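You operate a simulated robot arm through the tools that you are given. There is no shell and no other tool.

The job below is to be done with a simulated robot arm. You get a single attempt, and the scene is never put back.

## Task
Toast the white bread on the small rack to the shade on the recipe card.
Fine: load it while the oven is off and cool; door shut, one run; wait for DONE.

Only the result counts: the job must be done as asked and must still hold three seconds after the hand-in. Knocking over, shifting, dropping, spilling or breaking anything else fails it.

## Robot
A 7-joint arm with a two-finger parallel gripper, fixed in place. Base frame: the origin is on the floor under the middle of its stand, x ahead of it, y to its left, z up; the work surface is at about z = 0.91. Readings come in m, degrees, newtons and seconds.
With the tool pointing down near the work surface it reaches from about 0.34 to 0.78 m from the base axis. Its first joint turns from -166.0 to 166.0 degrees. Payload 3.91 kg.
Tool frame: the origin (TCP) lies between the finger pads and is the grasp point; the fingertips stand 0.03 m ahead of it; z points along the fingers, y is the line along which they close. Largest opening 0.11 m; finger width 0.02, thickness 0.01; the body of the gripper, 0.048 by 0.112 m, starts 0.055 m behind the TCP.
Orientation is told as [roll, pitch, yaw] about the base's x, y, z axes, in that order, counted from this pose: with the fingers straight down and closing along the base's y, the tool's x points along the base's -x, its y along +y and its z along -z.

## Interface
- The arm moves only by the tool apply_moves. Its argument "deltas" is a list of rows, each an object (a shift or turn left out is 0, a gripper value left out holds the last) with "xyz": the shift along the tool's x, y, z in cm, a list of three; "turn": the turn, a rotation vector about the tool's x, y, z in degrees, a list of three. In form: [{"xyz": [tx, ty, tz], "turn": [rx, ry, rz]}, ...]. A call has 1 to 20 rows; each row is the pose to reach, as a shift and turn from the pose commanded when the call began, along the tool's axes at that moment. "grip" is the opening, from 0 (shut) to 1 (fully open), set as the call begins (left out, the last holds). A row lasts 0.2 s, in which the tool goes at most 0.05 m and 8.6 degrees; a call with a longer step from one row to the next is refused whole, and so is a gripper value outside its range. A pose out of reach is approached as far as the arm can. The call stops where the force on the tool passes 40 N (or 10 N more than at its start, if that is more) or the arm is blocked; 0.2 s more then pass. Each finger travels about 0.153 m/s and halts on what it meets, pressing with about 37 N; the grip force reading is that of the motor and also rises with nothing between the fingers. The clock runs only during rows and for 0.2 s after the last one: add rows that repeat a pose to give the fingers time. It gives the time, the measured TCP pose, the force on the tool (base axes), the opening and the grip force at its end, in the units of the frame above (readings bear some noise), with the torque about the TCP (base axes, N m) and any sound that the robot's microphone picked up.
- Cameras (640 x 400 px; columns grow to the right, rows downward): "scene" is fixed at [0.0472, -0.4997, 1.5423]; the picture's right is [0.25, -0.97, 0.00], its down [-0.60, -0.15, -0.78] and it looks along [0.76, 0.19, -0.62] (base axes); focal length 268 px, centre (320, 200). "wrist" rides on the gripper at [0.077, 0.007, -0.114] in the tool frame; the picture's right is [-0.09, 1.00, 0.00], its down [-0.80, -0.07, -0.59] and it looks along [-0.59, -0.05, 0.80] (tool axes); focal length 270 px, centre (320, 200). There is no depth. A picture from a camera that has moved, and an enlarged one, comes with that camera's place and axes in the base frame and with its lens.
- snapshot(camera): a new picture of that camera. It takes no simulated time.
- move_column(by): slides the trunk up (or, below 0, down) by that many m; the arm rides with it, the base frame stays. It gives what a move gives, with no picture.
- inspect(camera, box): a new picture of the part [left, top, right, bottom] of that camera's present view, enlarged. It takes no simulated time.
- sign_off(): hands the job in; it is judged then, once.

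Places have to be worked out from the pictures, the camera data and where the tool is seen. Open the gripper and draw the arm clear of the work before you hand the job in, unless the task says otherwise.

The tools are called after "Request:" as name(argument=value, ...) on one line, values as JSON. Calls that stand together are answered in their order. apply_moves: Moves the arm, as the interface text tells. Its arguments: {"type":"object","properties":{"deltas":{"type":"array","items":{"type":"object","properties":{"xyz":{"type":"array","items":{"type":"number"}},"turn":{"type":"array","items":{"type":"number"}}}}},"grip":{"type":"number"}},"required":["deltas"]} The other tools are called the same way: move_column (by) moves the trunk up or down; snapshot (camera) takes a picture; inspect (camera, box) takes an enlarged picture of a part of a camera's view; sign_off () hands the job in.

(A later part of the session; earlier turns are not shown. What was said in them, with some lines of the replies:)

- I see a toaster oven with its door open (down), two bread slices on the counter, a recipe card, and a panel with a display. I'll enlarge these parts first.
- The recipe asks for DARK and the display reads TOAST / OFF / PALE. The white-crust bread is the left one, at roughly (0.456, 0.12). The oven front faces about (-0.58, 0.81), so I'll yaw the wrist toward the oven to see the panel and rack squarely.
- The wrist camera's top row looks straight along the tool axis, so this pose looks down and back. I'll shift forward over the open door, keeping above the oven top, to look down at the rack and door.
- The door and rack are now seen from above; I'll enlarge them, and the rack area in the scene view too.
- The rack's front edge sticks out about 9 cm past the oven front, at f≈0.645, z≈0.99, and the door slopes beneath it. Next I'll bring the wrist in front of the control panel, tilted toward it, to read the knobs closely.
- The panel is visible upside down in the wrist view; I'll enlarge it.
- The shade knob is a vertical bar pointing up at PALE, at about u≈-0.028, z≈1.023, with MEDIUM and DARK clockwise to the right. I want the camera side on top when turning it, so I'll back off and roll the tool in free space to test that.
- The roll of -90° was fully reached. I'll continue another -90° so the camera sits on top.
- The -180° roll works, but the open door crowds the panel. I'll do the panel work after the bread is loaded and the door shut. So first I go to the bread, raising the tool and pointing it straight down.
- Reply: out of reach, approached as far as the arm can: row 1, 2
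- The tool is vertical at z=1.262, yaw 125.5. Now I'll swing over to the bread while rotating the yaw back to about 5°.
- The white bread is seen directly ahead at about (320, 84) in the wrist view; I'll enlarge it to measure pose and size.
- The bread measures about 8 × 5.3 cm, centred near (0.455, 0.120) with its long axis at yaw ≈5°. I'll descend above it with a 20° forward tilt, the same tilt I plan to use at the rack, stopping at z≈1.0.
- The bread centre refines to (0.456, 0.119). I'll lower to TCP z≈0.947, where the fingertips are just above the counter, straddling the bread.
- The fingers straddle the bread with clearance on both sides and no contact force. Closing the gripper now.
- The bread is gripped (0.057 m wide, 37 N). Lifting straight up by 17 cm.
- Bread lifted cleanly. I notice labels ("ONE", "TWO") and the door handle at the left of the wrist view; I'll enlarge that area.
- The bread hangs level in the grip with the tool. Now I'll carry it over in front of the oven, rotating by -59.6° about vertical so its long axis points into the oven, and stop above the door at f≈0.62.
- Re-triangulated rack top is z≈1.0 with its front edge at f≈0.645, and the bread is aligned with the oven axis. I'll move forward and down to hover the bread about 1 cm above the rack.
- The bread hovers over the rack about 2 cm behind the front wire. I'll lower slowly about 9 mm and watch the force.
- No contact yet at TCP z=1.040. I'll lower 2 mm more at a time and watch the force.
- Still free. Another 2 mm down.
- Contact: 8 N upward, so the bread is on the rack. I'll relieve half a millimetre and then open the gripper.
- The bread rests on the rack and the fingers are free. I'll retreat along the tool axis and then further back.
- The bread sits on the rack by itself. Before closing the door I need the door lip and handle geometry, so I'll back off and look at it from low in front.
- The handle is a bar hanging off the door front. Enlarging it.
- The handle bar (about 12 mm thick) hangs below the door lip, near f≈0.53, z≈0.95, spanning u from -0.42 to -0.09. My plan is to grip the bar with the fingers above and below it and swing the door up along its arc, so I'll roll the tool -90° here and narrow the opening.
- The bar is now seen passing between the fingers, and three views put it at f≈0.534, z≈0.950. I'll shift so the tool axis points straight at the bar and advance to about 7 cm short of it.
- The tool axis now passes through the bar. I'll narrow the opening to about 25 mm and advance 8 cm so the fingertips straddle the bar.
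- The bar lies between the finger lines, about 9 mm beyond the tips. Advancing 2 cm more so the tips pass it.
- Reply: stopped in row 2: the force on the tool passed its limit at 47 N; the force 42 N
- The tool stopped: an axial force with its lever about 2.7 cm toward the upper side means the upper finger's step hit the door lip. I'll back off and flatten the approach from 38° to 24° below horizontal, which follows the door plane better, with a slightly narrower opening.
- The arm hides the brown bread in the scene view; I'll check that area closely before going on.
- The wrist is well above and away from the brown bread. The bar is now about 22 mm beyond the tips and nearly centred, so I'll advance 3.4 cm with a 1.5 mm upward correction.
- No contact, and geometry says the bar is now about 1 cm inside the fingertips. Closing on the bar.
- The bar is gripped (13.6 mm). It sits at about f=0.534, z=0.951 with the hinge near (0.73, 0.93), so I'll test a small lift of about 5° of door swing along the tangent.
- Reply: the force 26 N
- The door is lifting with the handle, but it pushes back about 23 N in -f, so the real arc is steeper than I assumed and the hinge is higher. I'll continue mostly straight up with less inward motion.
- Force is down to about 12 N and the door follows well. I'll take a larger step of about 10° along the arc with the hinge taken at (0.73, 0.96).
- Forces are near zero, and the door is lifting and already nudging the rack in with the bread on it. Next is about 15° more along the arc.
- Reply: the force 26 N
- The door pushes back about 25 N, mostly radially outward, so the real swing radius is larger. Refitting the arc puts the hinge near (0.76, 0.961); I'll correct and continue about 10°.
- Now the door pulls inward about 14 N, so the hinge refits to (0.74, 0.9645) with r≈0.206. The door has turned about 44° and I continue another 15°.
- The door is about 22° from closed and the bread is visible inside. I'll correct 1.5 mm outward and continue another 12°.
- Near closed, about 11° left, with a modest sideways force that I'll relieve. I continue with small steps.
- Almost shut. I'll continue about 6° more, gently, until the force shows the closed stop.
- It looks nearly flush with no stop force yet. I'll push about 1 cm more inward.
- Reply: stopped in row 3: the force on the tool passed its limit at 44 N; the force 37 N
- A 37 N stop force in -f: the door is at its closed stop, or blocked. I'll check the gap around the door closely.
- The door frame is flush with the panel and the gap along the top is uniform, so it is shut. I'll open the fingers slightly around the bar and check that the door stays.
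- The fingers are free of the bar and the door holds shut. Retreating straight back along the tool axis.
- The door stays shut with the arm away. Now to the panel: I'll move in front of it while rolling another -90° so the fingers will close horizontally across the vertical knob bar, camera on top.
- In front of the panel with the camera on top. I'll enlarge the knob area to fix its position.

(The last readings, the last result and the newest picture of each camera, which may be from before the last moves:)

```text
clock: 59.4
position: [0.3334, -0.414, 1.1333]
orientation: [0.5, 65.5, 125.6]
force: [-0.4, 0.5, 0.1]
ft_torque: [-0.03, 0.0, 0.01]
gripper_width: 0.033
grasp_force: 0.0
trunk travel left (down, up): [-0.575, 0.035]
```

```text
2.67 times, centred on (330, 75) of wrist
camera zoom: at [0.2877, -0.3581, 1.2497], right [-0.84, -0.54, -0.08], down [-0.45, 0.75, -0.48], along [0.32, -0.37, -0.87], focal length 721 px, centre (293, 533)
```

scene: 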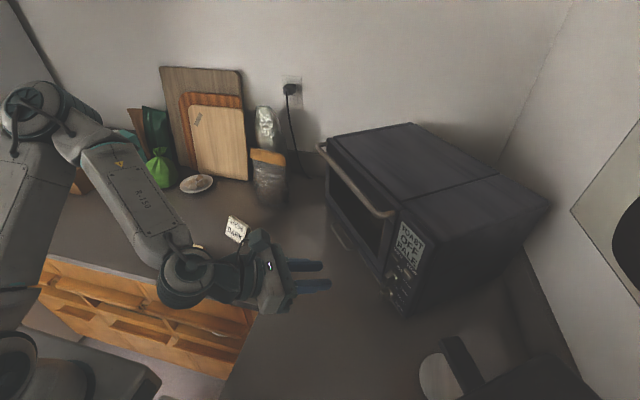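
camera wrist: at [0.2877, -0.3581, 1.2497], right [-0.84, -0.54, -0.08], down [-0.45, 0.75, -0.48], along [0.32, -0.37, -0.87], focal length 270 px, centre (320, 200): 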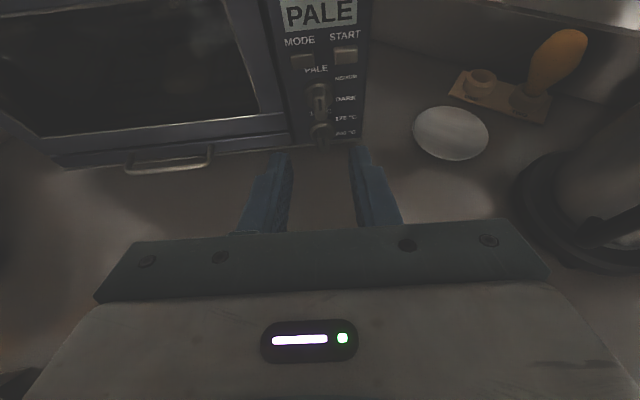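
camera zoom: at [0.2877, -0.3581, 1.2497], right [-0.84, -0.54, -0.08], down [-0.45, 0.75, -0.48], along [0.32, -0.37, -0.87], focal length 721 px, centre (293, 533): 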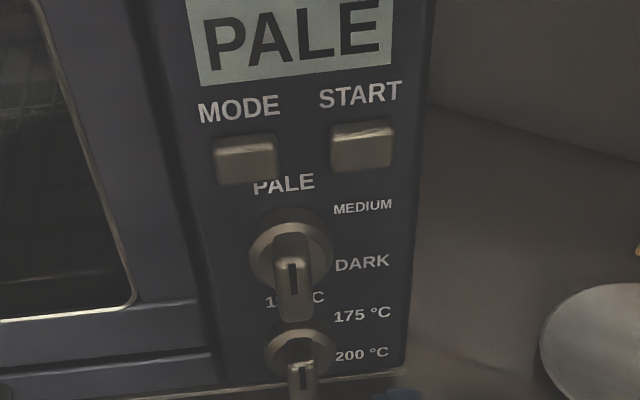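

The knob axis is at about u=-0.0335, z=1.026, and the labels sit at roughly 0°, 60° and 120° clockwise, so DARK needs about +120°. I'll level the tool and move to 5–6 cm in front of the knob.

Request:
apply_moves(deltas=[{"xyz": [-1.2, -0.05, 2.5], "turn": [0, 4.9, 0]}, {"xyz": [-2.4, -0.1, 5.0], "turn": [0, 9.8, 0]}, {"xyz": [-3.6, -0.15, 7.5], "turn": [0, 14.7, 0]}, {"xyz": [-4.8, -0.2, 10.0], "turn": [0, 19.6, 0]}, {"xyz": [-6.05, -0.25, 12.59], "turn": [0, 24.5, 0]}, {"xyz": [-6.05, -0.25, 12.59], "turn": [0, 24.5, 0]}])

Request:
snapshot(camera="wrist")

Request:
inspect(camera="wrist", box=[220, 0, 420, 240])

Request:
inspect(camera="scene", box=[260, 180, 460, 330])

```text
clock: 60.8
position: [0.3876, -0.4845, 1.0258]
orientation: [136.5, 89.8, -98.4]
force: [-0.4, 0.4, -0.4]
ft_torque: [-0.01, 0.01, -0.02]
gripper_width: 0.033
grasp_force: 0.0
trunk travel left (down, up): [-0.575, 0.035]
```

```text
taken
camera wrist: at [0.3179, -0.3958, 1.102], right [-0.82, -0.57, -0.09], down [-0.28, 0.52, -0.8], along [0.5, -0.63, -0.59], focal length 270 px, centre (320, 200)
```

wrist: 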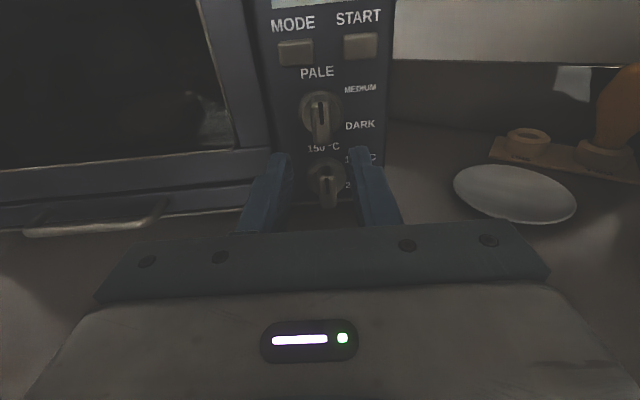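

```text
1.67 times, centred on (320, 120) of wrist
camera zoom: at [0.3179, -0.3958, 1.102], right [-0.82, -0.57, -0.09], down [-0.28, 0.52, -0.8], along [0.5, -0.63, -0.59], focal length 450 px, centre (320, 333)
```

zoom: 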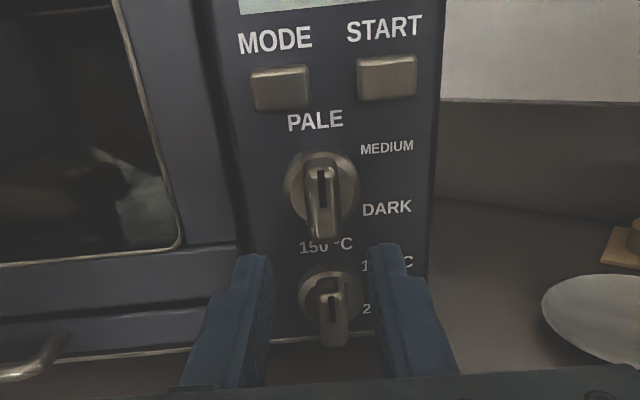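

```text
2.67 times, centred on (360, 255) of scene
camera zoom: at [0.0472, -0.4997, 1.5423], right [0.25, -0.97, 0.0], down [-0.6, -0.15, -0.78], along [0.76, 0.19, -0.62], focal length 714 px, centre (213, 53)
```

zoom: 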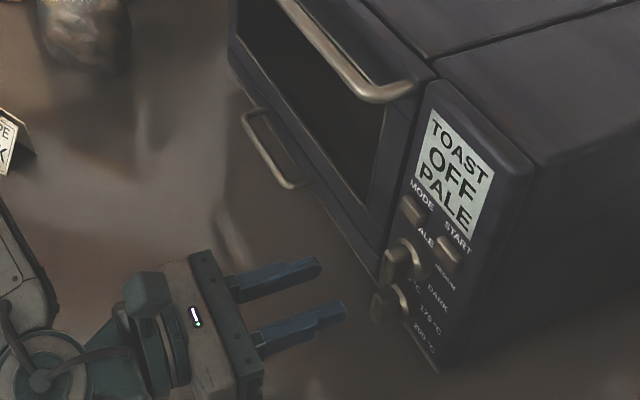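

Aligned within a few millimetres; the knob axis refines to u≈-0.0325, z≈1.029. I'll correct slightly and advance 5 cm so the fingers straddle the knob bar.

Request:
apply_moves(deltas=[{"xyz": [0.3, 0.17, 1.0]}, {"xyz": [0.3, 0.17, 2.0]}, {"xyz": [0.3, 0.17, 3.0]}, {"xyz": [0.3, 0.17, 4.0]}, {"xyz": [0.3, 0.17, 5.0]}, {"xyz": [0.3, 0.17, 5.0]}])

Request:
snapshot(camera="wrist")

Request:
inspect(camera="wrist", box=[220, 0, 420, 240])

Request:
inspect(camera="scene", box=[300, 200, 460, 320])

```text
clock: 62.2
position: [0.4123, -0.5281, 1.0277]
orientation: [120.6, 89.7, -114.2]
force: [-0.2, -0.1, -0.4]
ft_torque: [-0.03, 0.02, 0.0]
gripper_width: 0.033
grasp_force: 0.0
trunk travel left (down, up): [-0.575, 0.035]
```

```text
taken
camera wrist: at [0.3441, -0.438, 1.1049], right [-0.82, -0.57, -0.09], down [-0.28, 0.53, -0.8], along [0.5, -0.63, -0.59], focal length 270 px, centre (320, 200)
```

wrist: 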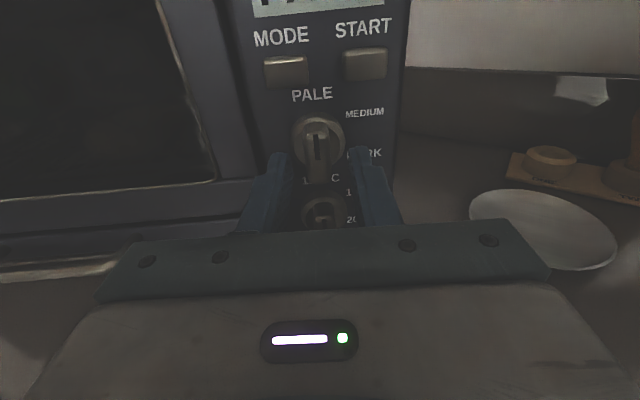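

```text
1.67 times, centred on (320, 120) of wrist
camera zoom: at [0.3441, -0.438, 1.1049], right [-0.82, -0.57, -0.09], down [-0.28, 0.53, -0.8], along [0.5, -0.63, -0.59], focal length 450 px, centre (320, 333)
```

zoom: 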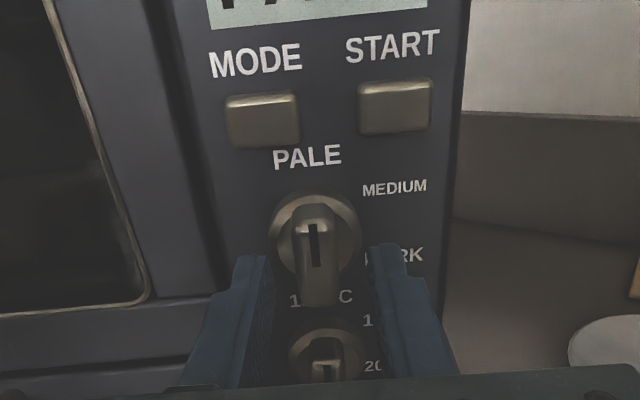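

```text
3.33 times, centred on (380, 260) of scene
camera zoom: at [0.0472, -0.4997, 1.5423], right [0.25, -0.97, 0.0], down [-0.6, -0.15, -0.78], along [0.76, 0.19, -0.62], focal length 893 px, centre (120, 0)
```

zoom: 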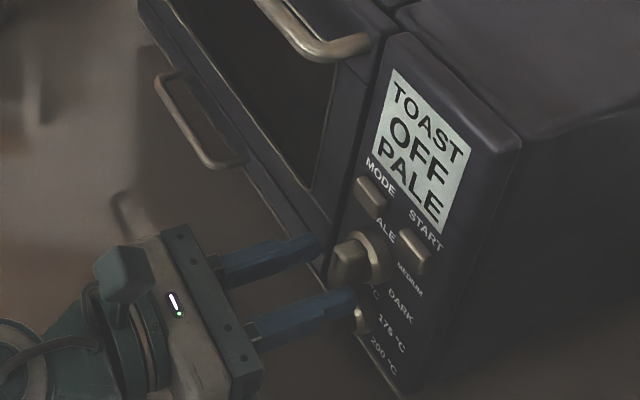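

The bar is centred between the fingers and the tips are level with its front face. I'll raise 2 mm and advance 1.3 cm more, then close.

Request:
apply_moves(deltas=[{"xyz": [0.2, 0, 0.3]}, {"xyz": [0.2, 0, 0.7]}, {"xyz": [0.2, 0, 1.1]}, {"xyz": [0.2, 0, 1.3]}, {"xyz": [0.2, 0, 1.3]}])

Request:
inspect(camera="wrist", box=[220, 0, 420, 240])

```text
clock: 63.4
position: [0.4216, -0.5376, 1.0294]
orientation: [122.9, 89.8, -111.9]
force: [-0.4, 0.4, 0.2]
ft_torque: [0.01, 0.04, 0.03]
gripper_width: 0.0332
grasp_force: 0.2
trunk travel left (down, up): [-0.575, 0.035]
```

```text
1.67 times, centred on (320, 120) of wrist
camera zoom: at [0.3521, -0.4481, 1.1075], right [-0.82, -0.57, -0.09], down [-0.28, 0.52, -0.8], along [0.5, -0.63, -0.59], focal length 450 px, centre (320, 333)
```

zoom: 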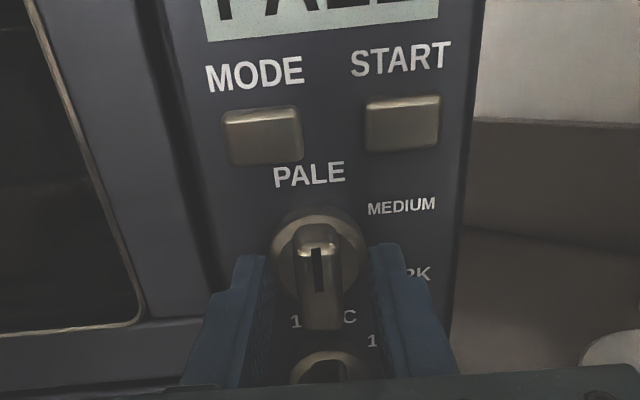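

The fingers straddle the knob bar with no contact. Closing on it.

Request:
apply_moves(deltas=[{"xyz": [0, 0, 0]}, {"xyz": [0, 0, 0]}, {"xyz": [0, 0, 0]}], grip=0.0)

Request:
inspect(camera="wrist", box=[220, 0, 420, 240])

```text
clock: 64.2
position: [0.4218, -0.5372, 1.031]
orientation: [123.1, 89.8, -111.8]
force: [0.6, 0.9, 0.0]
ft_torque: [0.07, 0.03, 0.73]
gripper_width: 0.0162
grasp_force: 45.0
trunk travel left (down, up): [-0.575, 0.035]
```

```text
1.67 times, centred on (320, 120) of wrist
camera zoom: at [0.3524, -0.4479, 1.1075], right [-0.81, -0.57, -0.09], down [-0.29, 0.52, -0.8], along [0.5, -0.63, -0.59], focal length 450 px, centre (320, 333)
```

zoom: 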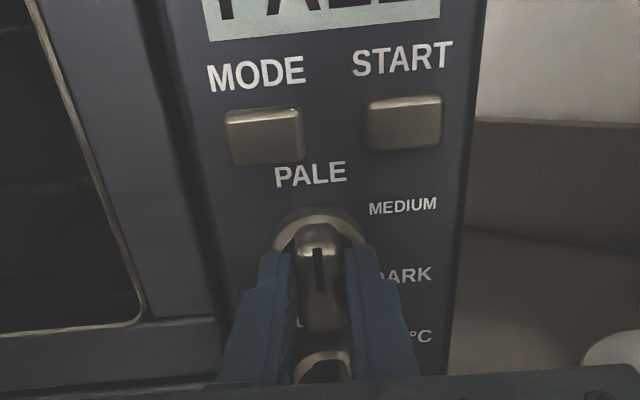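

The knob is gripped (16 mm). I'll turn it 24° clockwise as a test, and check.

Request:
apply_moves(deltas=[{"turn": [0, 0, 6]}, {"turn": [0, 0, 12]}, {"turn": [0, 0, 18]}, {"turn": [0, 0, 24]}, {"turn": [0, 0, 24]}])

Request:
inspect(camera="scene", box=[300, 200, 460, 320])

Request:
snapshot(camera="wrist")

```text
clock: 65.4
position: [0.421, -0.5382, 1.0307]
orientation: [-90.1, 66.2, 34.9]
force: [-3.4, 5.7, -3.3]
ft_torque: [0.52, 0.38, 1.02]
gripper_width: 0.016
grasp_force: 44.7
trunk travel left (down, up): [-0.575, 0.035]
```

```text
3.33 times, centred on (380, 260) of scene
camera zoom: at [0.0472, -0.4997, 1.5423], right [0.25, -0.97, 0.0], down [-0.6, -0.15, -0.78], along [0.76, 0.19, -0.62], focal length 893 px, centre (120, 0)
```

zoom: 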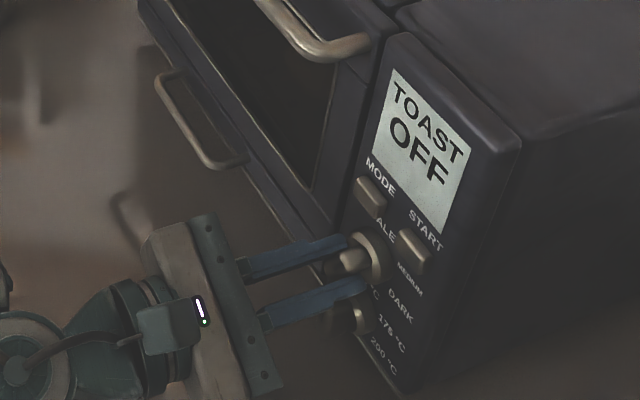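

```text
taken
camera wrist: at [0.3264, -0.4663, 1.098], right [-0.72, -0.5, -0.48], down [-0.02, 0.71, -0.7], along [0.7, -0.49, -0.52], focal length 270 px, centre (320, 200)
```

wrist: 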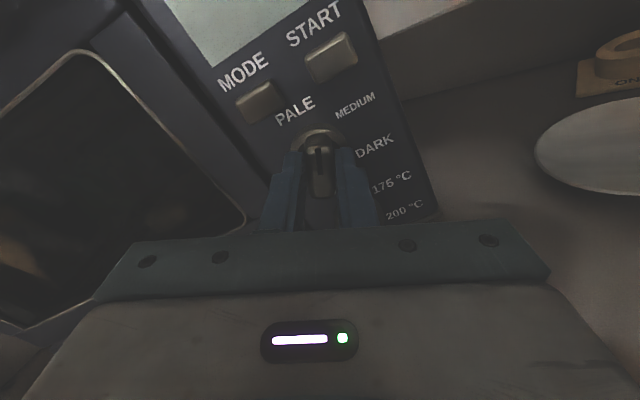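

The shade line is blank between marks, so the knob turns with the gripper. I continue to a total of 120°.

Request:
apply_moves(deltas=[{"turn": [0, 0, 6]}, {"turn": [0, 0, 12]}, {"turn": [0, 0, 18]}, {"turn": [0, 0, 24]}, {"turn": [0, 0, 30]}, {"turn": [0, 0, 36]}, {"turn": [0, 0, 42]}, {"turn": [0, 0, 48]}, {"turn": [0, 0, 48]}])

Request:
inspect(camera="scene", box=[300, 200, 460, 320])

```text
clock: 67.4
position: [0.42, -0.5395, 1.0284]
orientation: [-90.0, 18.2, 34.9]
force: [-16.8, 10.6, -25.7]
ft_torque: [-0.08, 0.01, 0.12]
gripper_width: 0.0159
grasp_force: 44.7
trunk travel left (down, up): [-0.575, 0.035]
```

```text
3.33 times, centred on (380, 260) of scene
camera zoom: at [0.0472, -0.4997, 1.5423], right [0.25, -0.97, 0.0], down [-0.6, -0.15, -0.78], along [0.76, 0.19, -0.62], focal length 893 px, centre (120, 0)
```

zoom: 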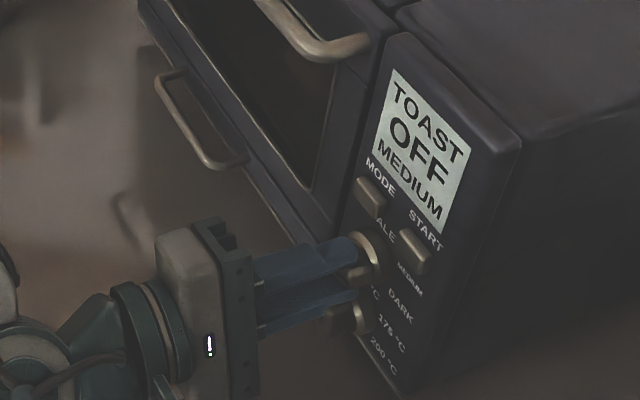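

At 72° the display reads MEDIUM. The tool is about 2–3 mm above the knob axis (26 N down), so I'll relieve that and turn the remaining 48°.

Request:
apply_moves(deltas=[{"xyz": [-0.07, 0.22, -0.1], "turn": [0, 0, 0]}, {"xyz": [-0.07, 0.22, -0.1], "turn": [0, 0, 6]}, {"xyz": [-0.07, 0.22, -0.1], "turn": [0, 0, 12]}, {"xyz": [-0.07, 0.22, -0.1], "turn": [0, 0, 18]}, {"xyz": [-0.07, 0.22, -0.1], "turn": [0, 0, 24]}, {"xyz": [-0.07, 0.22, -0.1], "turn": [0, 0, 30]}, {"xyz": [-0.07, 0.22, -0.1], "turn": [0, 0, 30]}])

Request:
inspect(camera="scene", box=[300, 200, 460, 320])

```text
clock: 69.0
position: [0.4193, -0.5399, 1.0271]
orientation: [-90.0, -11.8, 35.1]
force: [-10.4, 2.9, -14.7]
ft_torque: [0.79, 0.62, -1.09]
gripper_width: 0.0159
grasp_force: 45.0
trunk travel left (down, up): [-0.575, 0.035]
```

```text
3.33 times, centred on (380, 260) of scene
camera zoom: at [0.0472, -0.4997, 1.5423], right [0.25, -0.97, 0.0], down [-0.6, -0.15, -0.78], along [0.76, 0.19, -0.62], focal length 893 px, centre (120, 0)
```

zoom: 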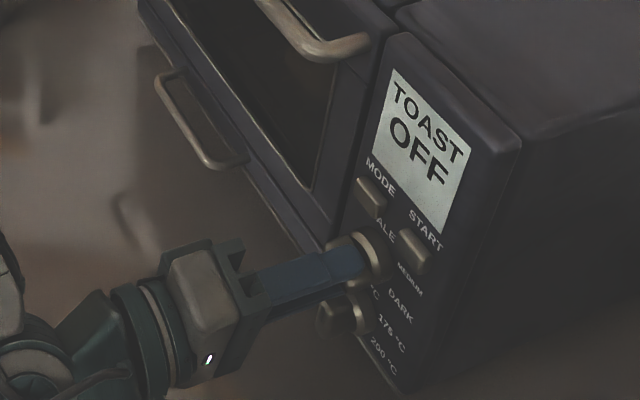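

At 102° it's blank again, between MEDIUM and DARK. I'll turn another 18° to reach 120°.

Request:
apply_moves(deltas=[{"xyz": [0, 0.1, 0], "turn": [0, 0, 6]}, {"xyz": [0, 0.1, 0], "turn": [0, 0, 12]}, {"xyz": [0, 0.1, 0], "turn": [0, 0, 18]}, {"xyz": [0, 0.1, 0], "turn": [0, 0, 18]}])

Request:
inspect(camera="scene", box=[300, 200, 460, 320])

```text
clock: 70.0
position: [0.4203, -0.5377, 1.0278]
orientation: [-90.0, -30.0, 35.0]
force: [-10.1, -3.3, -11.5]
ft_torque: [0.96, 0.73, -0.62]
gripper_width: 0.0159
grasp_force: 44.2
trunk travel left (down, up): [-0.575, 0.035]
```

```text
3.33 times, centred on (380, 260) of scene
camera zoom: at [0.0472, -0.4997, 1.5423], right [0.25, -0.97, 0.0], down [-0.6, -0.15, -0.78], along [0.76, 0.19, -0.62], focal length 893 px, centre (120, 0)
```

zoom: 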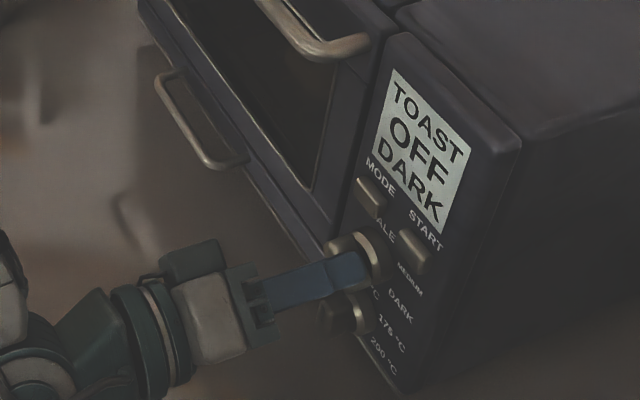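

The display now reads TOAST / OFF / DARK. I'll open the fingers just a few millimetres and check that the knob stays.

Request:
apply_moves(deltas=[{"xyz": [0, 0, 0]}, {"xyz": [0, 0, 0]}], grip=0.22)

Request:
inspect(camera="scene", box=[300, 200, 460, 320])

Request:
snapshot(camera="wrist")

```text
clock: 70.6
position: [0.4217, -0.537, 1.028]
orientation: [-90.2, -29.9, 35.2]
force: [1.0, -0.1, -0.1]
ft_torque: [-0.01, 0.02, -0.07]
gripper_width: 0.0246
grasp_force: 0.0
trunk travel left (down, up): [-0.575, 0.035]
```

```text
3.33 times, centred on (380, 260) of scene
camera zoom: at [0.0472, -0.4997, 1.5423], right [0.25, -0.97, 0.0], down [-0.6, -0.15, -0.78], along [0.76, 0.19, -0.62], focal length 893 px, centre (120, 0)
```

zoom: 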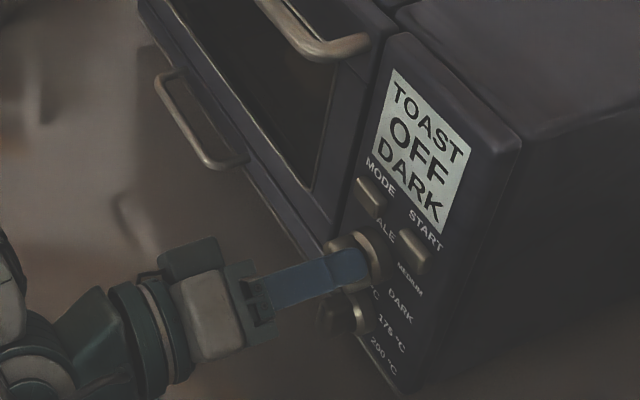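

```text
taken
camera wrist: at [0.3054, -0.4812, 0.9832], right [0.47, 0.33, -0.82], down [0.2, 0.87, 0.46], along [0.86, -0.38, 0.34], focal length 270 px, centre (320, 200)
```

wrist: 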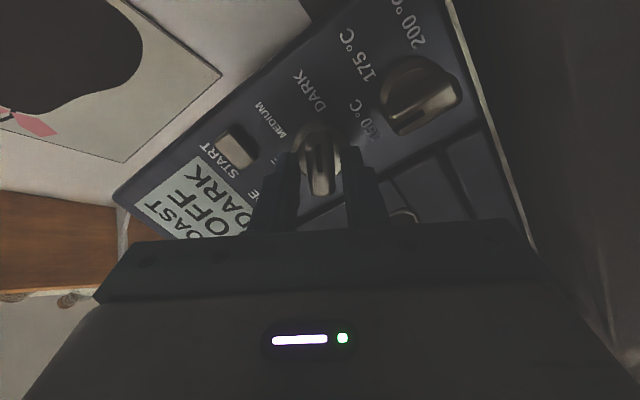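

The knob stays at DARK. I'll retreat straight back 7 cm, then close the gripper and roll back so the camera is on top for pressing START.

Request:
apply_moves(deltas=[{"xyz": [0, 0, -1]}, {"xyz": [0, 0, -3]}, {"xyz": [0, 0, -5]}, {"xyz": [0, 0, -7]}, {"xyz": [0, 0, -7]}])

Request:
inspect(camera="scene", box=[300, 200, 460, 320])

```text
clock: 71.8
position: [0.3806, -0.4799, 1.0278]
orientation: [-90.1, -30.0, 35.2]
force: [0.2, 0.4, 0.3]
ft_torque: [0.02, 0.01, -0.01]
gripper_width: 0.0242
grasp_force: 0.0
trunk travel left (down, up): [-0.575, 0.035]
```

```text
3.33 times, centred on (380, 260) of scene
camera zoom: at [0.0472, -0.4997, 1.5423], right [0.25, -0.97, 0.0], down [-0.6, -0.15, -0.78], along [0.76, 0.19, -0.62], focal length 893 px, centre (120, 0)
```

zoom: 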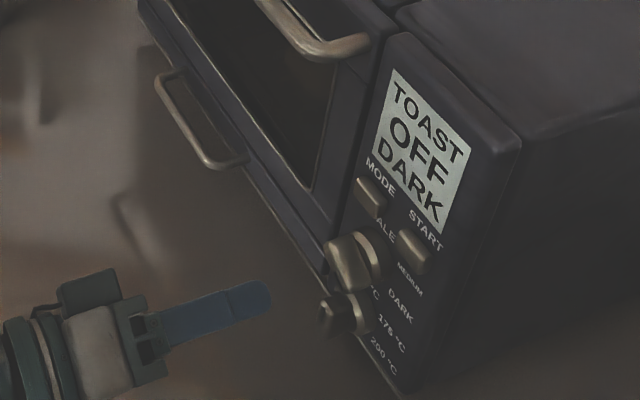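

Display confirms TOAST / OFF / DARK. Now rolling back -120° with the gripper closed, moving in front of the START button (u≈0.0005, z≈1.0735).

Request:
apply_moves(deltas=[{"xyz": [0.03, -0.37, 0], "turn": [0, 0, -8]}, {"xyz": [0.06, -0.74, 0], "turn": [0, 0, -16]}, {"xyz": [0.09, -1.11, 0], "turn": [0, 0, -24]}, {"xyz": [0.12, -1.48, 0], "turn": [0, 0, -32]}, {"xyz": [0.15, -1.85, 0], "turn": [0, 0, -40]}, {"xyz": [0.18, -2.22, 0], "turn": [0, 0, -48]}, {"xyz": [0.21, -2.59, 0], "turn": [0, 0, -56]}, {"xyz": [0.24, -2.95, 0], "turn": [0, 0, -64]}, {"xyz": [0.27, -3.32, 0], "turn": [0, 0, -72]}, {"xyz": [0.3, -3.69, 0], "turn": [0, 0, -80]}, {"xyz": [0.33, -4.06, 0], "turn": [0, 0, -88]}, {"xyz": [0.36, -4.43, 0], "turn": [0, 0, -96]}, {"xyz": [0.39, -4.8, 0], "turn": [0, 0, -104]}, {"xyz": [0.42, -5.17, 0], "turn": [0, 0, -112]}, {"xyz": [0.45, -5.54, 0], "turn": [0, 0, -120]}, {"xyz": [0.45, -5.54, 0], "turn": [0, 0, -120]}], grip=0.0)

Request:
snapshot(camera="wrist")

Request:
inspect(camera="wrist", box=[220, 0, 420, 240])

Request:
snapshot(camera="scene")

```text
clock: 75.2
position: [0.3552, -0.498, 1.0738]
orientation: [112.5, 89.7, -122.3]
force: [-0.3, -1.4, -0.6]
ft_torque: [0.0, 0.0, -0.01]
gripper_width: 0.0004
grasp_force: 36.8
trunk travel left (down, up): [-0.575, 0.035]
```

```text
taken
camera wrist: at [0.2855, -0.4087, 1.1503], right [-0.82, -0.57, -0.08], down [-0.29, 0.52, -0.8], along [0.5, -0.63, -0.59], focal length 270 px, centre (320, 200)
```

wrist: 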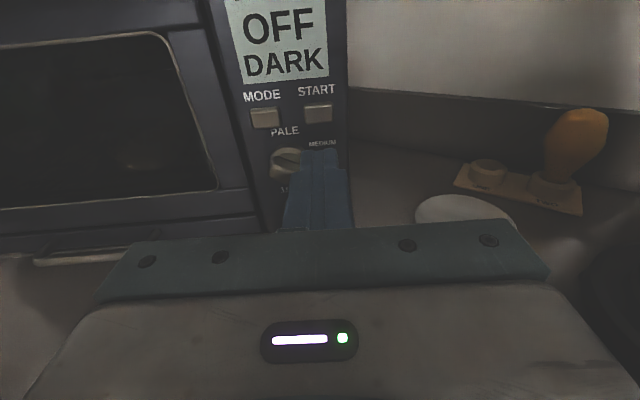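

```text
1.67 times, centred on (320, 120) of wrist
camera zoom: at [0.2855, -0.4087, 1.1503], right [-0.82, -0.57, -0.08], down [-0.29, 0.52, -0.8], along [0.5, -0.63, -0.59], focal length 450 px, centre (320, 333)
```

zoom: 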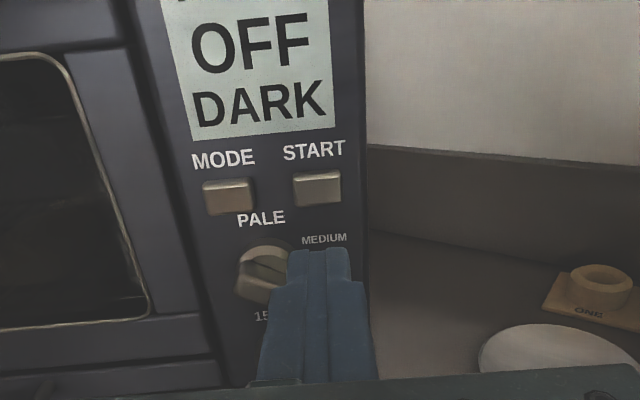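

```text
taken
```

scene: 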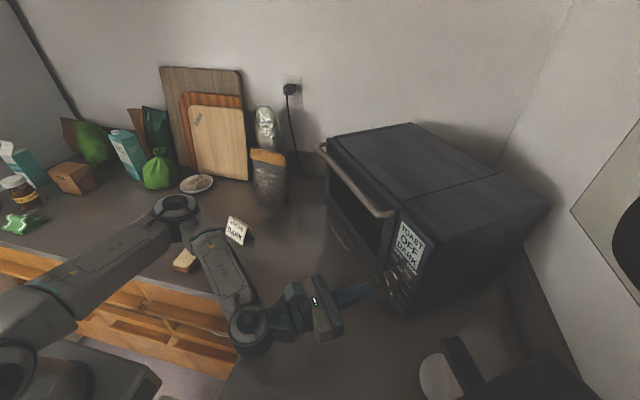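

The tool axis (u≈0, z≈1.074) lines up with the START button (u≈-0.001, z≈1.0745). I'll advance 6.5 cm to just short of the button.

Request:
apply_moves(deltas=[{"xyz": [0, 0, 1.5]}, {"xyz": [0, 0, 3.0]}, {"xyz": [0, 0, 4.5]}, {"xyz": [0, 0, 5.7]}, {"xyz": [0, 0, 6.5]}, {"xyz": [0, 0, 6.5]}])

Request:
inspect(camera="wrist", box=[220, 60, 420, 240])

Request:
inspect(camera="scene", box=[340, 200, 460, 320])

```text
clock: 76.6
position: [0.3931, -0.5516, 1.0734]
orientation: [120.5, 89.8, -114.3]
force: [0.1, -0.4, 0.0]
ft_torque: [-0.02, -0.02, -0.01]
gripper_width: 0.0
grasp_force: 36.8
trunk travel left (down, up): [-0.575, 0.035]
```

```text
2.22 times, centred on (320, 150) of wrist
camera zoom: at [0.3232, -0.4618, 1.1507], right [-0.82, -0.57, -0.09], down [-0.28, 0.53, -0.8], along [0.5, -0.63, -0.59], focal length 601 px, centre (320, 311)
```

zoom: 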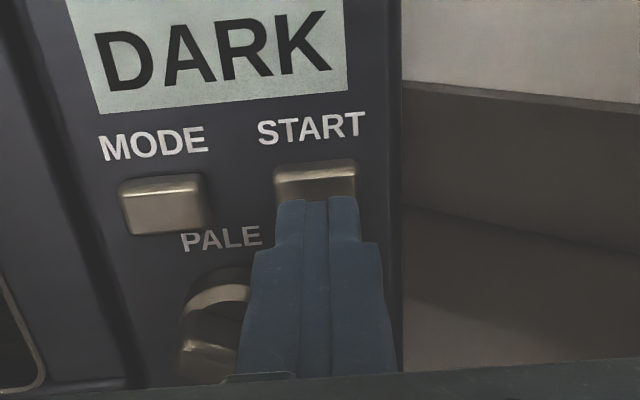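

```text
3.33 times, centred on (400, 260) of scene
camera zoom: at [0.0472, -0.4997, 1.5423], right [0.25, -0.97, 0.0], down [-0.6, -0.15, -0.78], along [0.76, 0.19, -0.62], focal length 893 px, centre (53, 0)
```

zoom: 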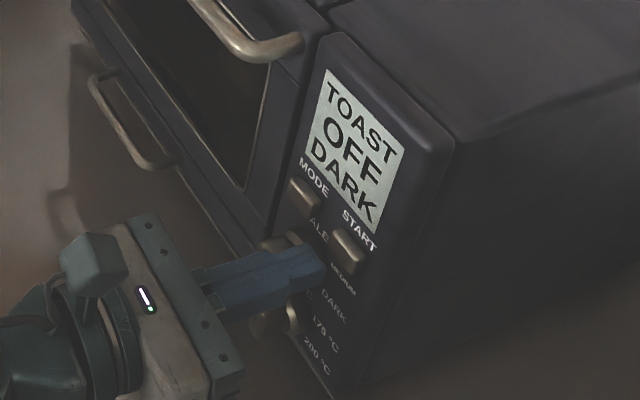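

Aligned with the START button, tip about 1–1.5 cm away. I'll advance slowly 1 cm and check the force and display.

Request:
apply_moves(deltas=[{"xyz": [0, 0, 0.25]}, {"xyz": [0, 0, 0.5]}, {"xyz": [0, 0, 0.75]}, {"xyz": [0, 0, 1.0]}])

Request:
inspect(camera="scene", box=[340, 200, 460, 320])

```text
clock: 77.6
position: [0.398, -0.5578, 1.0724]
orientation: [121.2, 89.8, -113.7]
force: [-0.3, 0.6, -0.4]
ft_torque: [0.02, 0.02, -0.02]
gripper_width: 0.0
grasp_force: 36.9
trunk travel left (down, up): [-0.575, 0.035]
```

```text
3.33 times, centred on (400, 260) of scene
camera zoom: at [0.0472, -0.4997, 1.5423], right [0.25, -0.97, 0.0], down [-0.6, -0.15, -0.78], along [0.76, 0.19, -0.62], focal length 893 px, centre (53, 0)
```

zoom: 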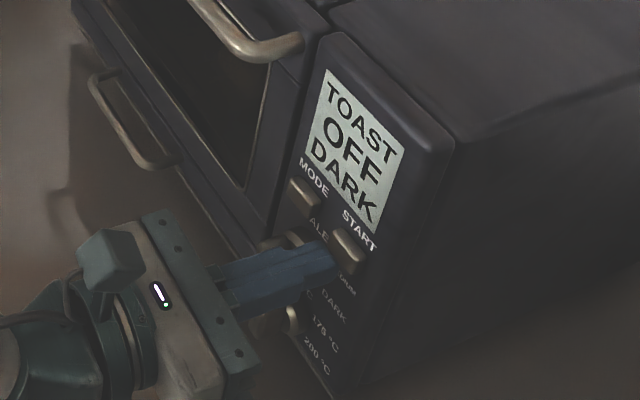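

Not touching yet. I'll go on in 2 mm steps until the button is pressed.

Request:
apply_moves(deltas=[{"xyz": [0, 0, 0.2]}, {"xyz": [0, 0, 0.4]}, {"xyz": [0, 0, 0.6]}])

Request:
inspect(camera="scene", box=[340, 200, 460, 320])

```text
clock: 78.4
position: [0.4021, -0.5639, 1.0747]
orientation: [118.2, 89.9, -116.9]
force: [0.4, 0.3, 1.1]
ft_torque: [0.02, 0.02, 0.02]
gripper_width: 0.0002
grasp_force: 36.8
trunk travel left (down, up): [-0.575, 0.035]
```

```text
3.33 times, centred on (400, 260) of scene
camera zoom: at [0.0472, -0.4997, 1.5423], right [0.25, -0.97, 0.0], down [-0.6, -0.15, -0.78], along [0.76, 0.19, -0.62], focal length 893 px, centre (53, 0)
```

zoom: 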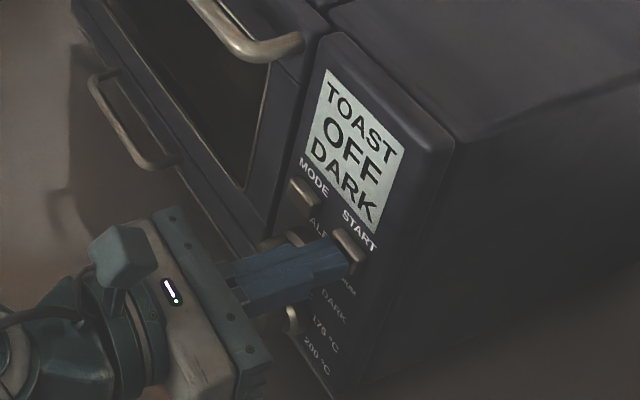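

Still no force. Another 6 mm in 2 mm steps.

Request:
apply_moves(deltas=[{"xyz": [0, 0, 0.2]}, {"xyz": [0, 0, 0.4]}])

Request:
inspect(camera="scene", box=[340, 200, 460, 320])

Request:
inspect(camera="wrist", box=[220, 60, 420, 240])

```text
clock: 79.0
position: [0.4036, -0.5683, 1.0738]
orientation: [115.0, 89.8, -119.9]
force: [-1.0, 2.6, -0.6]
ft_torque: [0.0, 0.05, 0.03]
gripper_width: 0.0
grasp_force: 37.4
trunk travel left (down, up): [-0.575, 0.035]
heard: click
```

```text
3.33 times, centred on (400, 260) of scene
camera zoom: at [0.0472, -0.4997, 1.5423], right [0.25, -0.97, 0.0], down [-0.6, -0.15, -0.78], along [0.76, 0.19, -0.62], focal length 893 px, centre (53, 0)
```

zoom: 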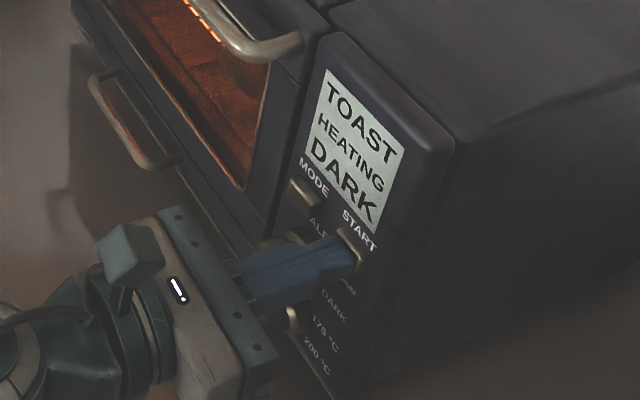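

```text
2.22 times, centred on (320, 150) of wrist
camera zoom: at [0.3339, -0.4786, 1.1501], right [-0.82, -0.57, -0.09], down [-0.29, 0.53, -0.8], along [0.5, -0.63, -0.59], focal length 601 px, centre (320, 311)
```

zoom: 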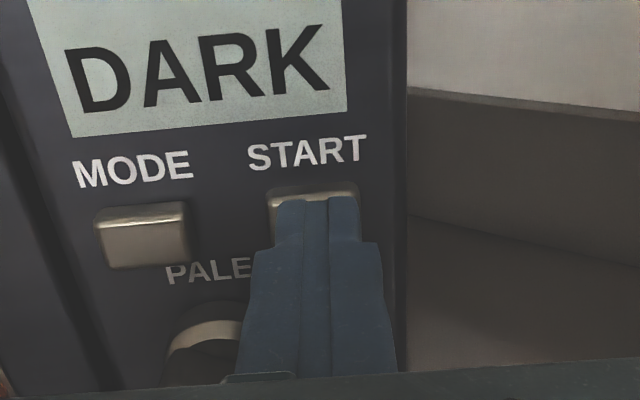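

A click was heard and the display reads TOAST / HEATING / DARK; the oven glows. I'll retreat straight back at once so the button is not pressed again.

Request:
apply_moves(deltas=[{"xyz": [0, 0, -1]}, {"xyz": [0, 0, -3]}, {"xyz": [0, 0, -6]}, {"xyz": [0, 0, -9]}, {"xyz": [0, 0, -11]}, {"xyz": [0, 0, -11]}])

Request:
snapshot(camera="scene")

Request:
inspect(camera="scene", box=[310, 120, 460, 320])

```text
clock: 80.4
position: [0.342, -0.4773, 1.0723]
orientation: [126.1, 89.8, -108.7]
force: [0.7, 1.0, 0.0]
ft_torque: [0.02, 0.03, 0.02]
gripper_width: 0.0
grasp_force: 36.9
trunk travel left (down, up): [-0.575, 0.035]
```

```text
taken
```

scene: 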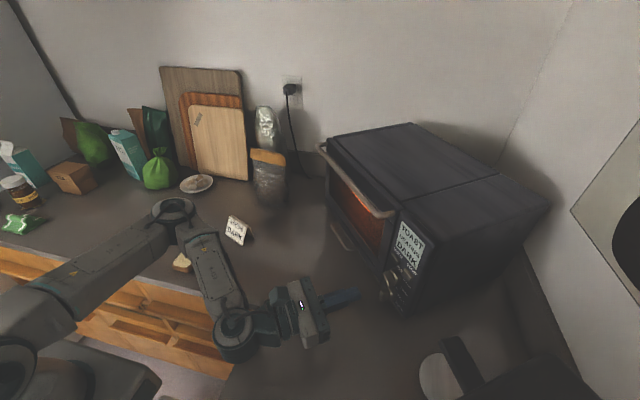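

```text
2.00 times, centred on (385, 220) of scene
camera zoom: at [0.0472, -0.4997, 1.5423], right [0.25, -0.97, 0.0], down [-0.6, -0.15, -0.78], along [0.76, 0.19, -0.62], focal length 536 px, centre (190, 160)
```

zoom: 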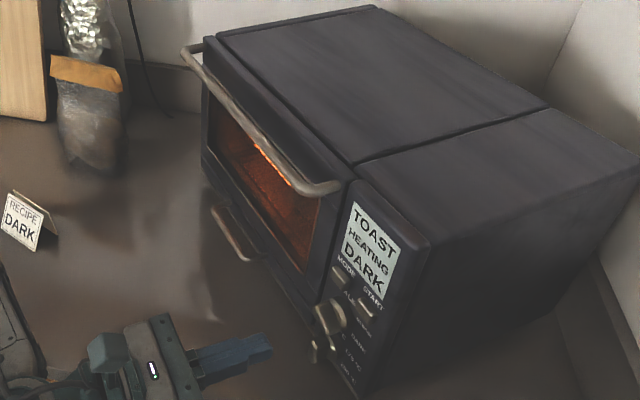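

Heating has begun. I'll open the gripper and draw the arm up and back while it runs.

Request:
apply_moves(deltas=[{"xyz": [1.8, -0.3, -1.1], "turn": [0, -5.7, 0]}, {"xyz": [3.6, -0.6, -2.2], "turn": [0, -11.4, 0]}, {"xyz": [5.4, -0.9, -3.3], "turn": [0, -17.1, 0]}, {"xyz": [7.1, -1.2, -4.4], "turn": [0, -22.9, 0]}, {"xyz": [8.9, -1.4, -5.5], "turn": [0, -28.6, 0]}, {"xyz": [10.7, -1.7, -6.6], "turn": [0, -34.3, 0]}, {"xyz": [12.5, -2.0, -7.7], "turn": [0, -40, 0]}, {"xyz": [12.5, -2.0, -7.7], "turn": [0, -40, 0]}], grip=0.8)

Request:
inspect(camera="scene", box=[310, 120, 460, 320])

Request:
snapshot(camera="wrist")

```text
clock: 82.2
position: [0.3143, -0.4025, 1.1982]
orientation: [0.2, 50.1, 125.3]
force: [0.0, 0.5, 0.5]
ft_torque: [0.0, -0.03, -0.01]
gripper_width: 0.0879
grasp_force: 0.0
trunk travel left (down, up): [-0.575, 0.035]
```

```text
2.00 times, centred on (385, 220) of scene
camera zoom: at [0.0472, -0.4997, 1.5423], right [0.25, -0.97, 0.0], down [-0.6, -0.15, -0.78], along [0.76, 0.19, -0.62], focal length 536 px, centre (190, 160)
```

zoom: 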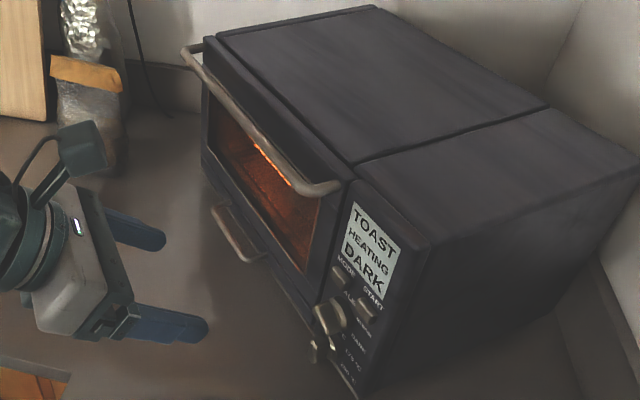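

```text
taken
camera wrist: at [0.2887, -0.3755, 1.3312], right [-0.85, -0.53, -0.06], down [-0.5, 0.83, -0.23], along [0.18, -0.16, -0.97], focal length 270 px, centre (320, 200)
```

wrist: 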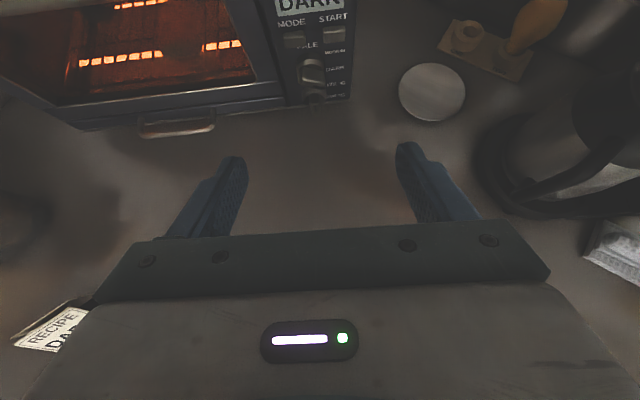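

The arm is clear, the door shut and the oven HEATING at DARK. I'll hold still and let the clock run.

Request:
apply_moves(deltas=[{"xyz": [0, 0, 0]}, {"xyz": [0, 0, 0]}, {"xyz": [0, 0, 0]}, {"xyz": [0, 0, 0]}, {"xyz": [0, 0, 0]}, {"xyz": [0, 0, 0]}, {"xyz": [0, 0, 0]}, {"xyz": [0, 0, 0]}, {"xyz": [0, 0, 0]}, {"xyz": [0, 0, 0]}, {"xyz": [0, 0, 0]}, {"xyz": [0, 0, 0]}, {"xyz": [0, 0, 0]}, {"xyz": [0, 0, 0]}, {"xyz": [0, 0, 0]}, {"xyz": [0, 0, 0]}, {"xyz": [0, 0, 0]}, {"xyz": [0, 0, 0]}, {"xyz": [0, 0, 0]}, {"xyz": [0, 0, 0]}])

Request:
inspect(camera="scene", box=[310, 120, 460, 320])

```text
clock: 86.4
position: [0.3141, -0.4019, 1.1972]
orientation: [0.2, 50.2, 125.4]
force: [-0.1, -0.7, 0.2]
ft_torque: [0.04, 0.0, -0.01]
gripper_width: 0.0878
grasp_force: 0.1
trunk travel left (down, up): [-0.575, 0.035]
```

```text
2.00 times, centred on (385, 220) of scene
camera zoom: at [0.0472, -0.4997, 1.5423], right [0.25, -0.97, 0.0], down [-0.6, -0.15, -0.78], along [0.76, 0.19, -0.62], focal length 536 px, centre (190, 160)
```

zoom: 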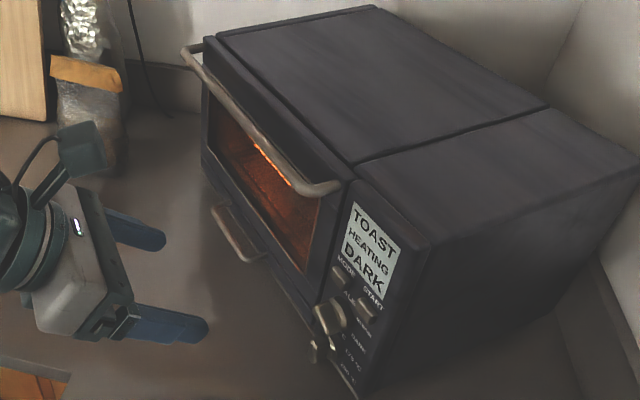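

Still HEATING. I'll keep waiting, several holds in a row.

Request:
apply_moves(deltas=[{"xyz": [0, 0, 0]}, {"xyz": [0, 0, 0]}, {"xyz": [0, 0, 0]}, {"xyz": [0, 0, 0]}, {"xyz": [0, 0, 0]}, {"xyz": [0, 0, 0]}, {"xyz": [0, 0, 0]}, {"xyz": [0, 0, 0]}, {"xyz": [0, 0, 0]}, {"xyz": [0, 0, 0]}, {"xyz": [0, 0, 0]}, {"xyz": [0, 0, 0]}, {"xyz": [0, 0, 0]}, {"xyz": [0, 0, 0]}, {"xyz": [0, 0, 0]}, {"xyz": [0, 0, 0]}, {"xyz": [0, 0, 0]}, {"xyz": [0, 0, 0]}, {"xyz": [0, 0, 0]}, {"xyz": [0, 0, 0]}])

Request:
apply_moves(deltas=[{"xyz": [0, 0, 0]}, {"xyz": [0, 0, 0]}, {"xyz": [0, 0, 0]}, {"xyz": [0, 0, 0]}, {"xyz": [0, 0, 0]}, {"xyz": [0, 0, 0]}, {"xyz": [0, 0, 0]}, {"xyz": [0, 0, 0]}, {"xyz": [0, 0, 0]}, {"xyz": [0, 0, 0]}, {"xyz": [0, 0, 0]}, {"xyz": [0, 0, 0]}, {"xyz": [0, 0, 0]}, {"xyz": [0, 0, 0]}, {"xyz": [0, 0, 0]}, {"xyz": [0, 0, 0]}, {"xyz": [0, 0, 0]}, {"xyz": [0, 0, 0]}, {"xyz": [0, 0, 0]}, {"xyz": [0, 0, 0]}])

Request:
inspect(camera="scene", box=[310, 120, 460, 320])

```text
clock: 90.6
position: [0.3148, -0.4023, 1.1984]
orientation: [0.2, 50.1, 125.4]
force: [-0.4, -1.3, -1.4]
ft_torque: [0.01, -0.02, 0.01]
gripper_width: 0.088
grasp_force: 0.0
trunk travel left (down, up): [-0.575, 0.035]
```

```text
clock: 94.8
position: [0.3137, -0.4024, 1.1988]
orientation: [0.3, 50.1, 125.3]
force: [0.6, -0.2, -0.3]
ft_torque: [0.01, 0.02, -0.01]
gripper_width: 0.0879
grasp_force: 0.1
trunk travel left (down, up): [-0.575, 0.035]
```

```text
2.00 times, centred on (385, 220) of scene
camera zoom: at [0.0472, -0.4997, 1.5423], right [0.25, -0.97, 0.0], down [-0.6, -0.15, -0.78], along [0.76, 0.19, -0.62], focal length 536 px, centre (190, 160)
```

zoom: 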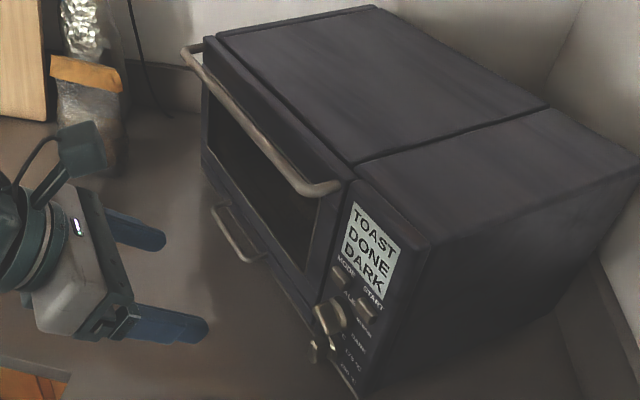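

The display reads TOAST / DONE / DARK. I'll check the whole scene and look through the door glass for the bread before handing in.

Request:
snapshot(camera="scene")

Request:
inspect(camera="wrist", box=[0, 0, 290, 140])

Request:
inspect(camera="scene", box=[310, 140, 410, 280])

```text
taken
```

scene: 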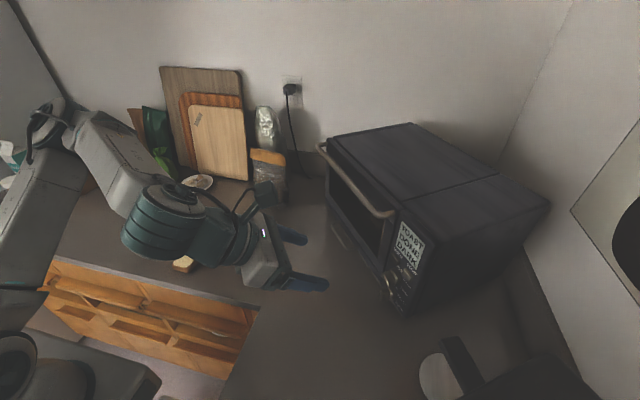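

```text
2.21 times, centred on (145, 70) of wrist
camera zoom: at [0.2886, -0.3754, 1.3309], right [-0.85, -0.53, -0.06], down [-0.5, 0.83, -0.23], along [0.18, -0.17, -0.97], focal length 596 px, centre (706, 487)
```

zoom: 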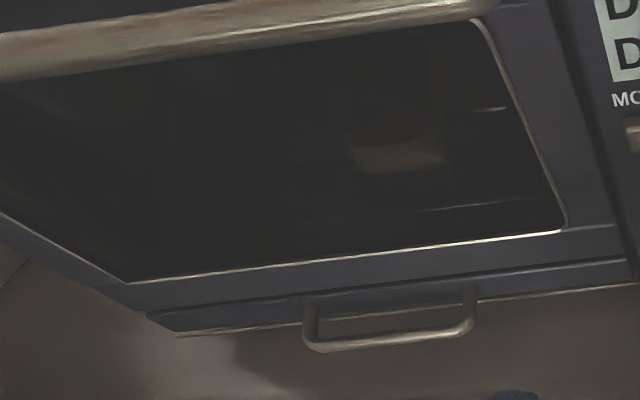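

```text
2.86 times, centred on (360, 210) of scene
camera zoom: at [0.0472, -0.4997, 1.5423], right [0.25, -0.97, 0.0], down [-0.6, -0.15, -0.78], along [0.76, 0.19, -0.62], focal length 766 px, centre (206, 171)
```

zoom: 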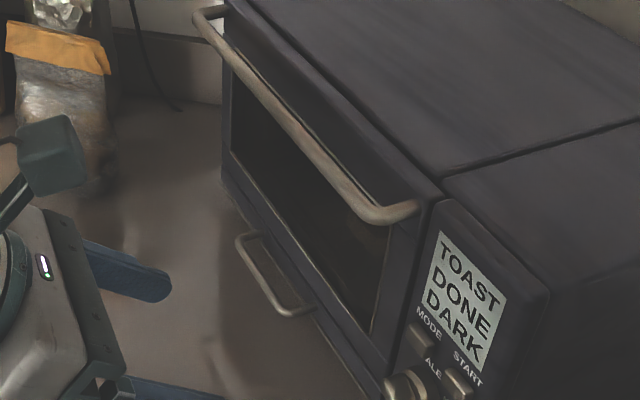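

DONE is shown and the bread is visible on the rack through the glass. I'll lift the arm further clear and check the card and brown bread.

Request:
apply_moves(deltas=[{"xyz": [1.3, 0, -1.1], "turn": [0, -7.1, 0]}, {"xyz": [2.6, 0, -2.2], "turn": [0, -14.3, 0]}, {"xyz": [3.9, 0, -3.3], "turn": [0, -21.4, 0]}, {"xyz": [5.2, 0, -4.4], "turn": [0, -28.6, 0]}, {"xyz": [6.5, 0, -5.5], "turn": [0, -35.7, 0]}, {"xyz": [7.8, 0, -6.6], "turn": [0, -42.9, 0]}, {"xyz": [9.1, 0, -7.7], "turn": [0, -50, 0]}, {"xyz": [9.1, 0, -7.7], "turn": [0, -50, 0]}])

Request:
snapshot(camera="scene")

Request:
snapshot(camera="wrist")

```text
clock: 96.6
position: [0.3127, -0.4016, 1.3187]
orientation: [0.2, 0.0, 125.1]
force: [-0.5, -0.7, -0.2]
ft_torque: [0.02, -0.01, 0.03]
gripper_width: 0.0879
grasp_force: 0.1
trunk travel left (down, up): [-0.575, 0.035]
```

```text
taken
```

scene: 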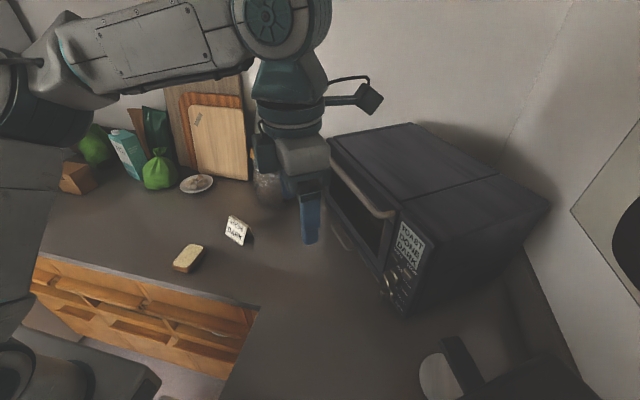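

```text
taken
camera wrist: at [0.3534, -0.4696, 1.4328], right [-0.87, -0.5, 0.0], down [-0.4, 0.7, 0.59], along [-0.3, 0.51, -0.8], focal length 270 px, centre (320, 200)
```

wrist: 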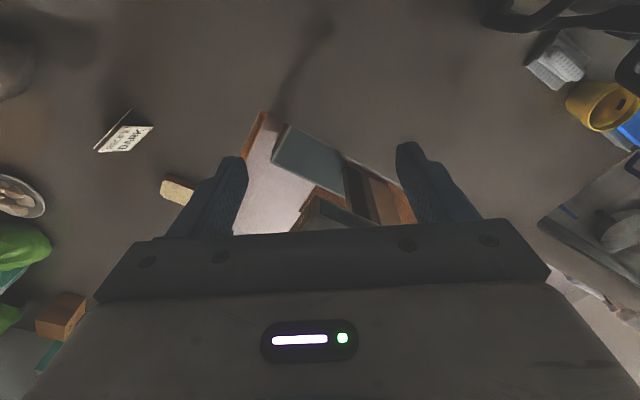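

The recipe card and brown bread are where they were, the door is shut, the display reads DONE / DARK, and the gripper is open and clear. Handing in.

Request:
sign_off()

```text
The job is handed in.
```

The white bread has been toasted on the oven's wire rack to DARK, as the recipe card asks, and I've handed the job in. The oven display reads TOAST / DONE / DARK.

- **Loading:** I put the bread on the rack while the oven was off, then swung the door shut. The rack slid in with the bread as the door closed.
- **Run:** I turned the shade knob from PALE to DARK and pressed START once. Then I waited until the display changed from HEATING to DONE. The bread is visible inside through the door glass.
- **One bump:** while I was lining up on the door handle, a finger pressed against the door's edge at about 47 N. The arm stopped by itself and I saw no damage or change there.
- **End state:** the door is shut, and the gripper is open and clear of the oven. The recipe card and the brown bread are where they started.

I couldn't see the colour of the toast itself, so the shade rests on the DARK setting and the finished run.
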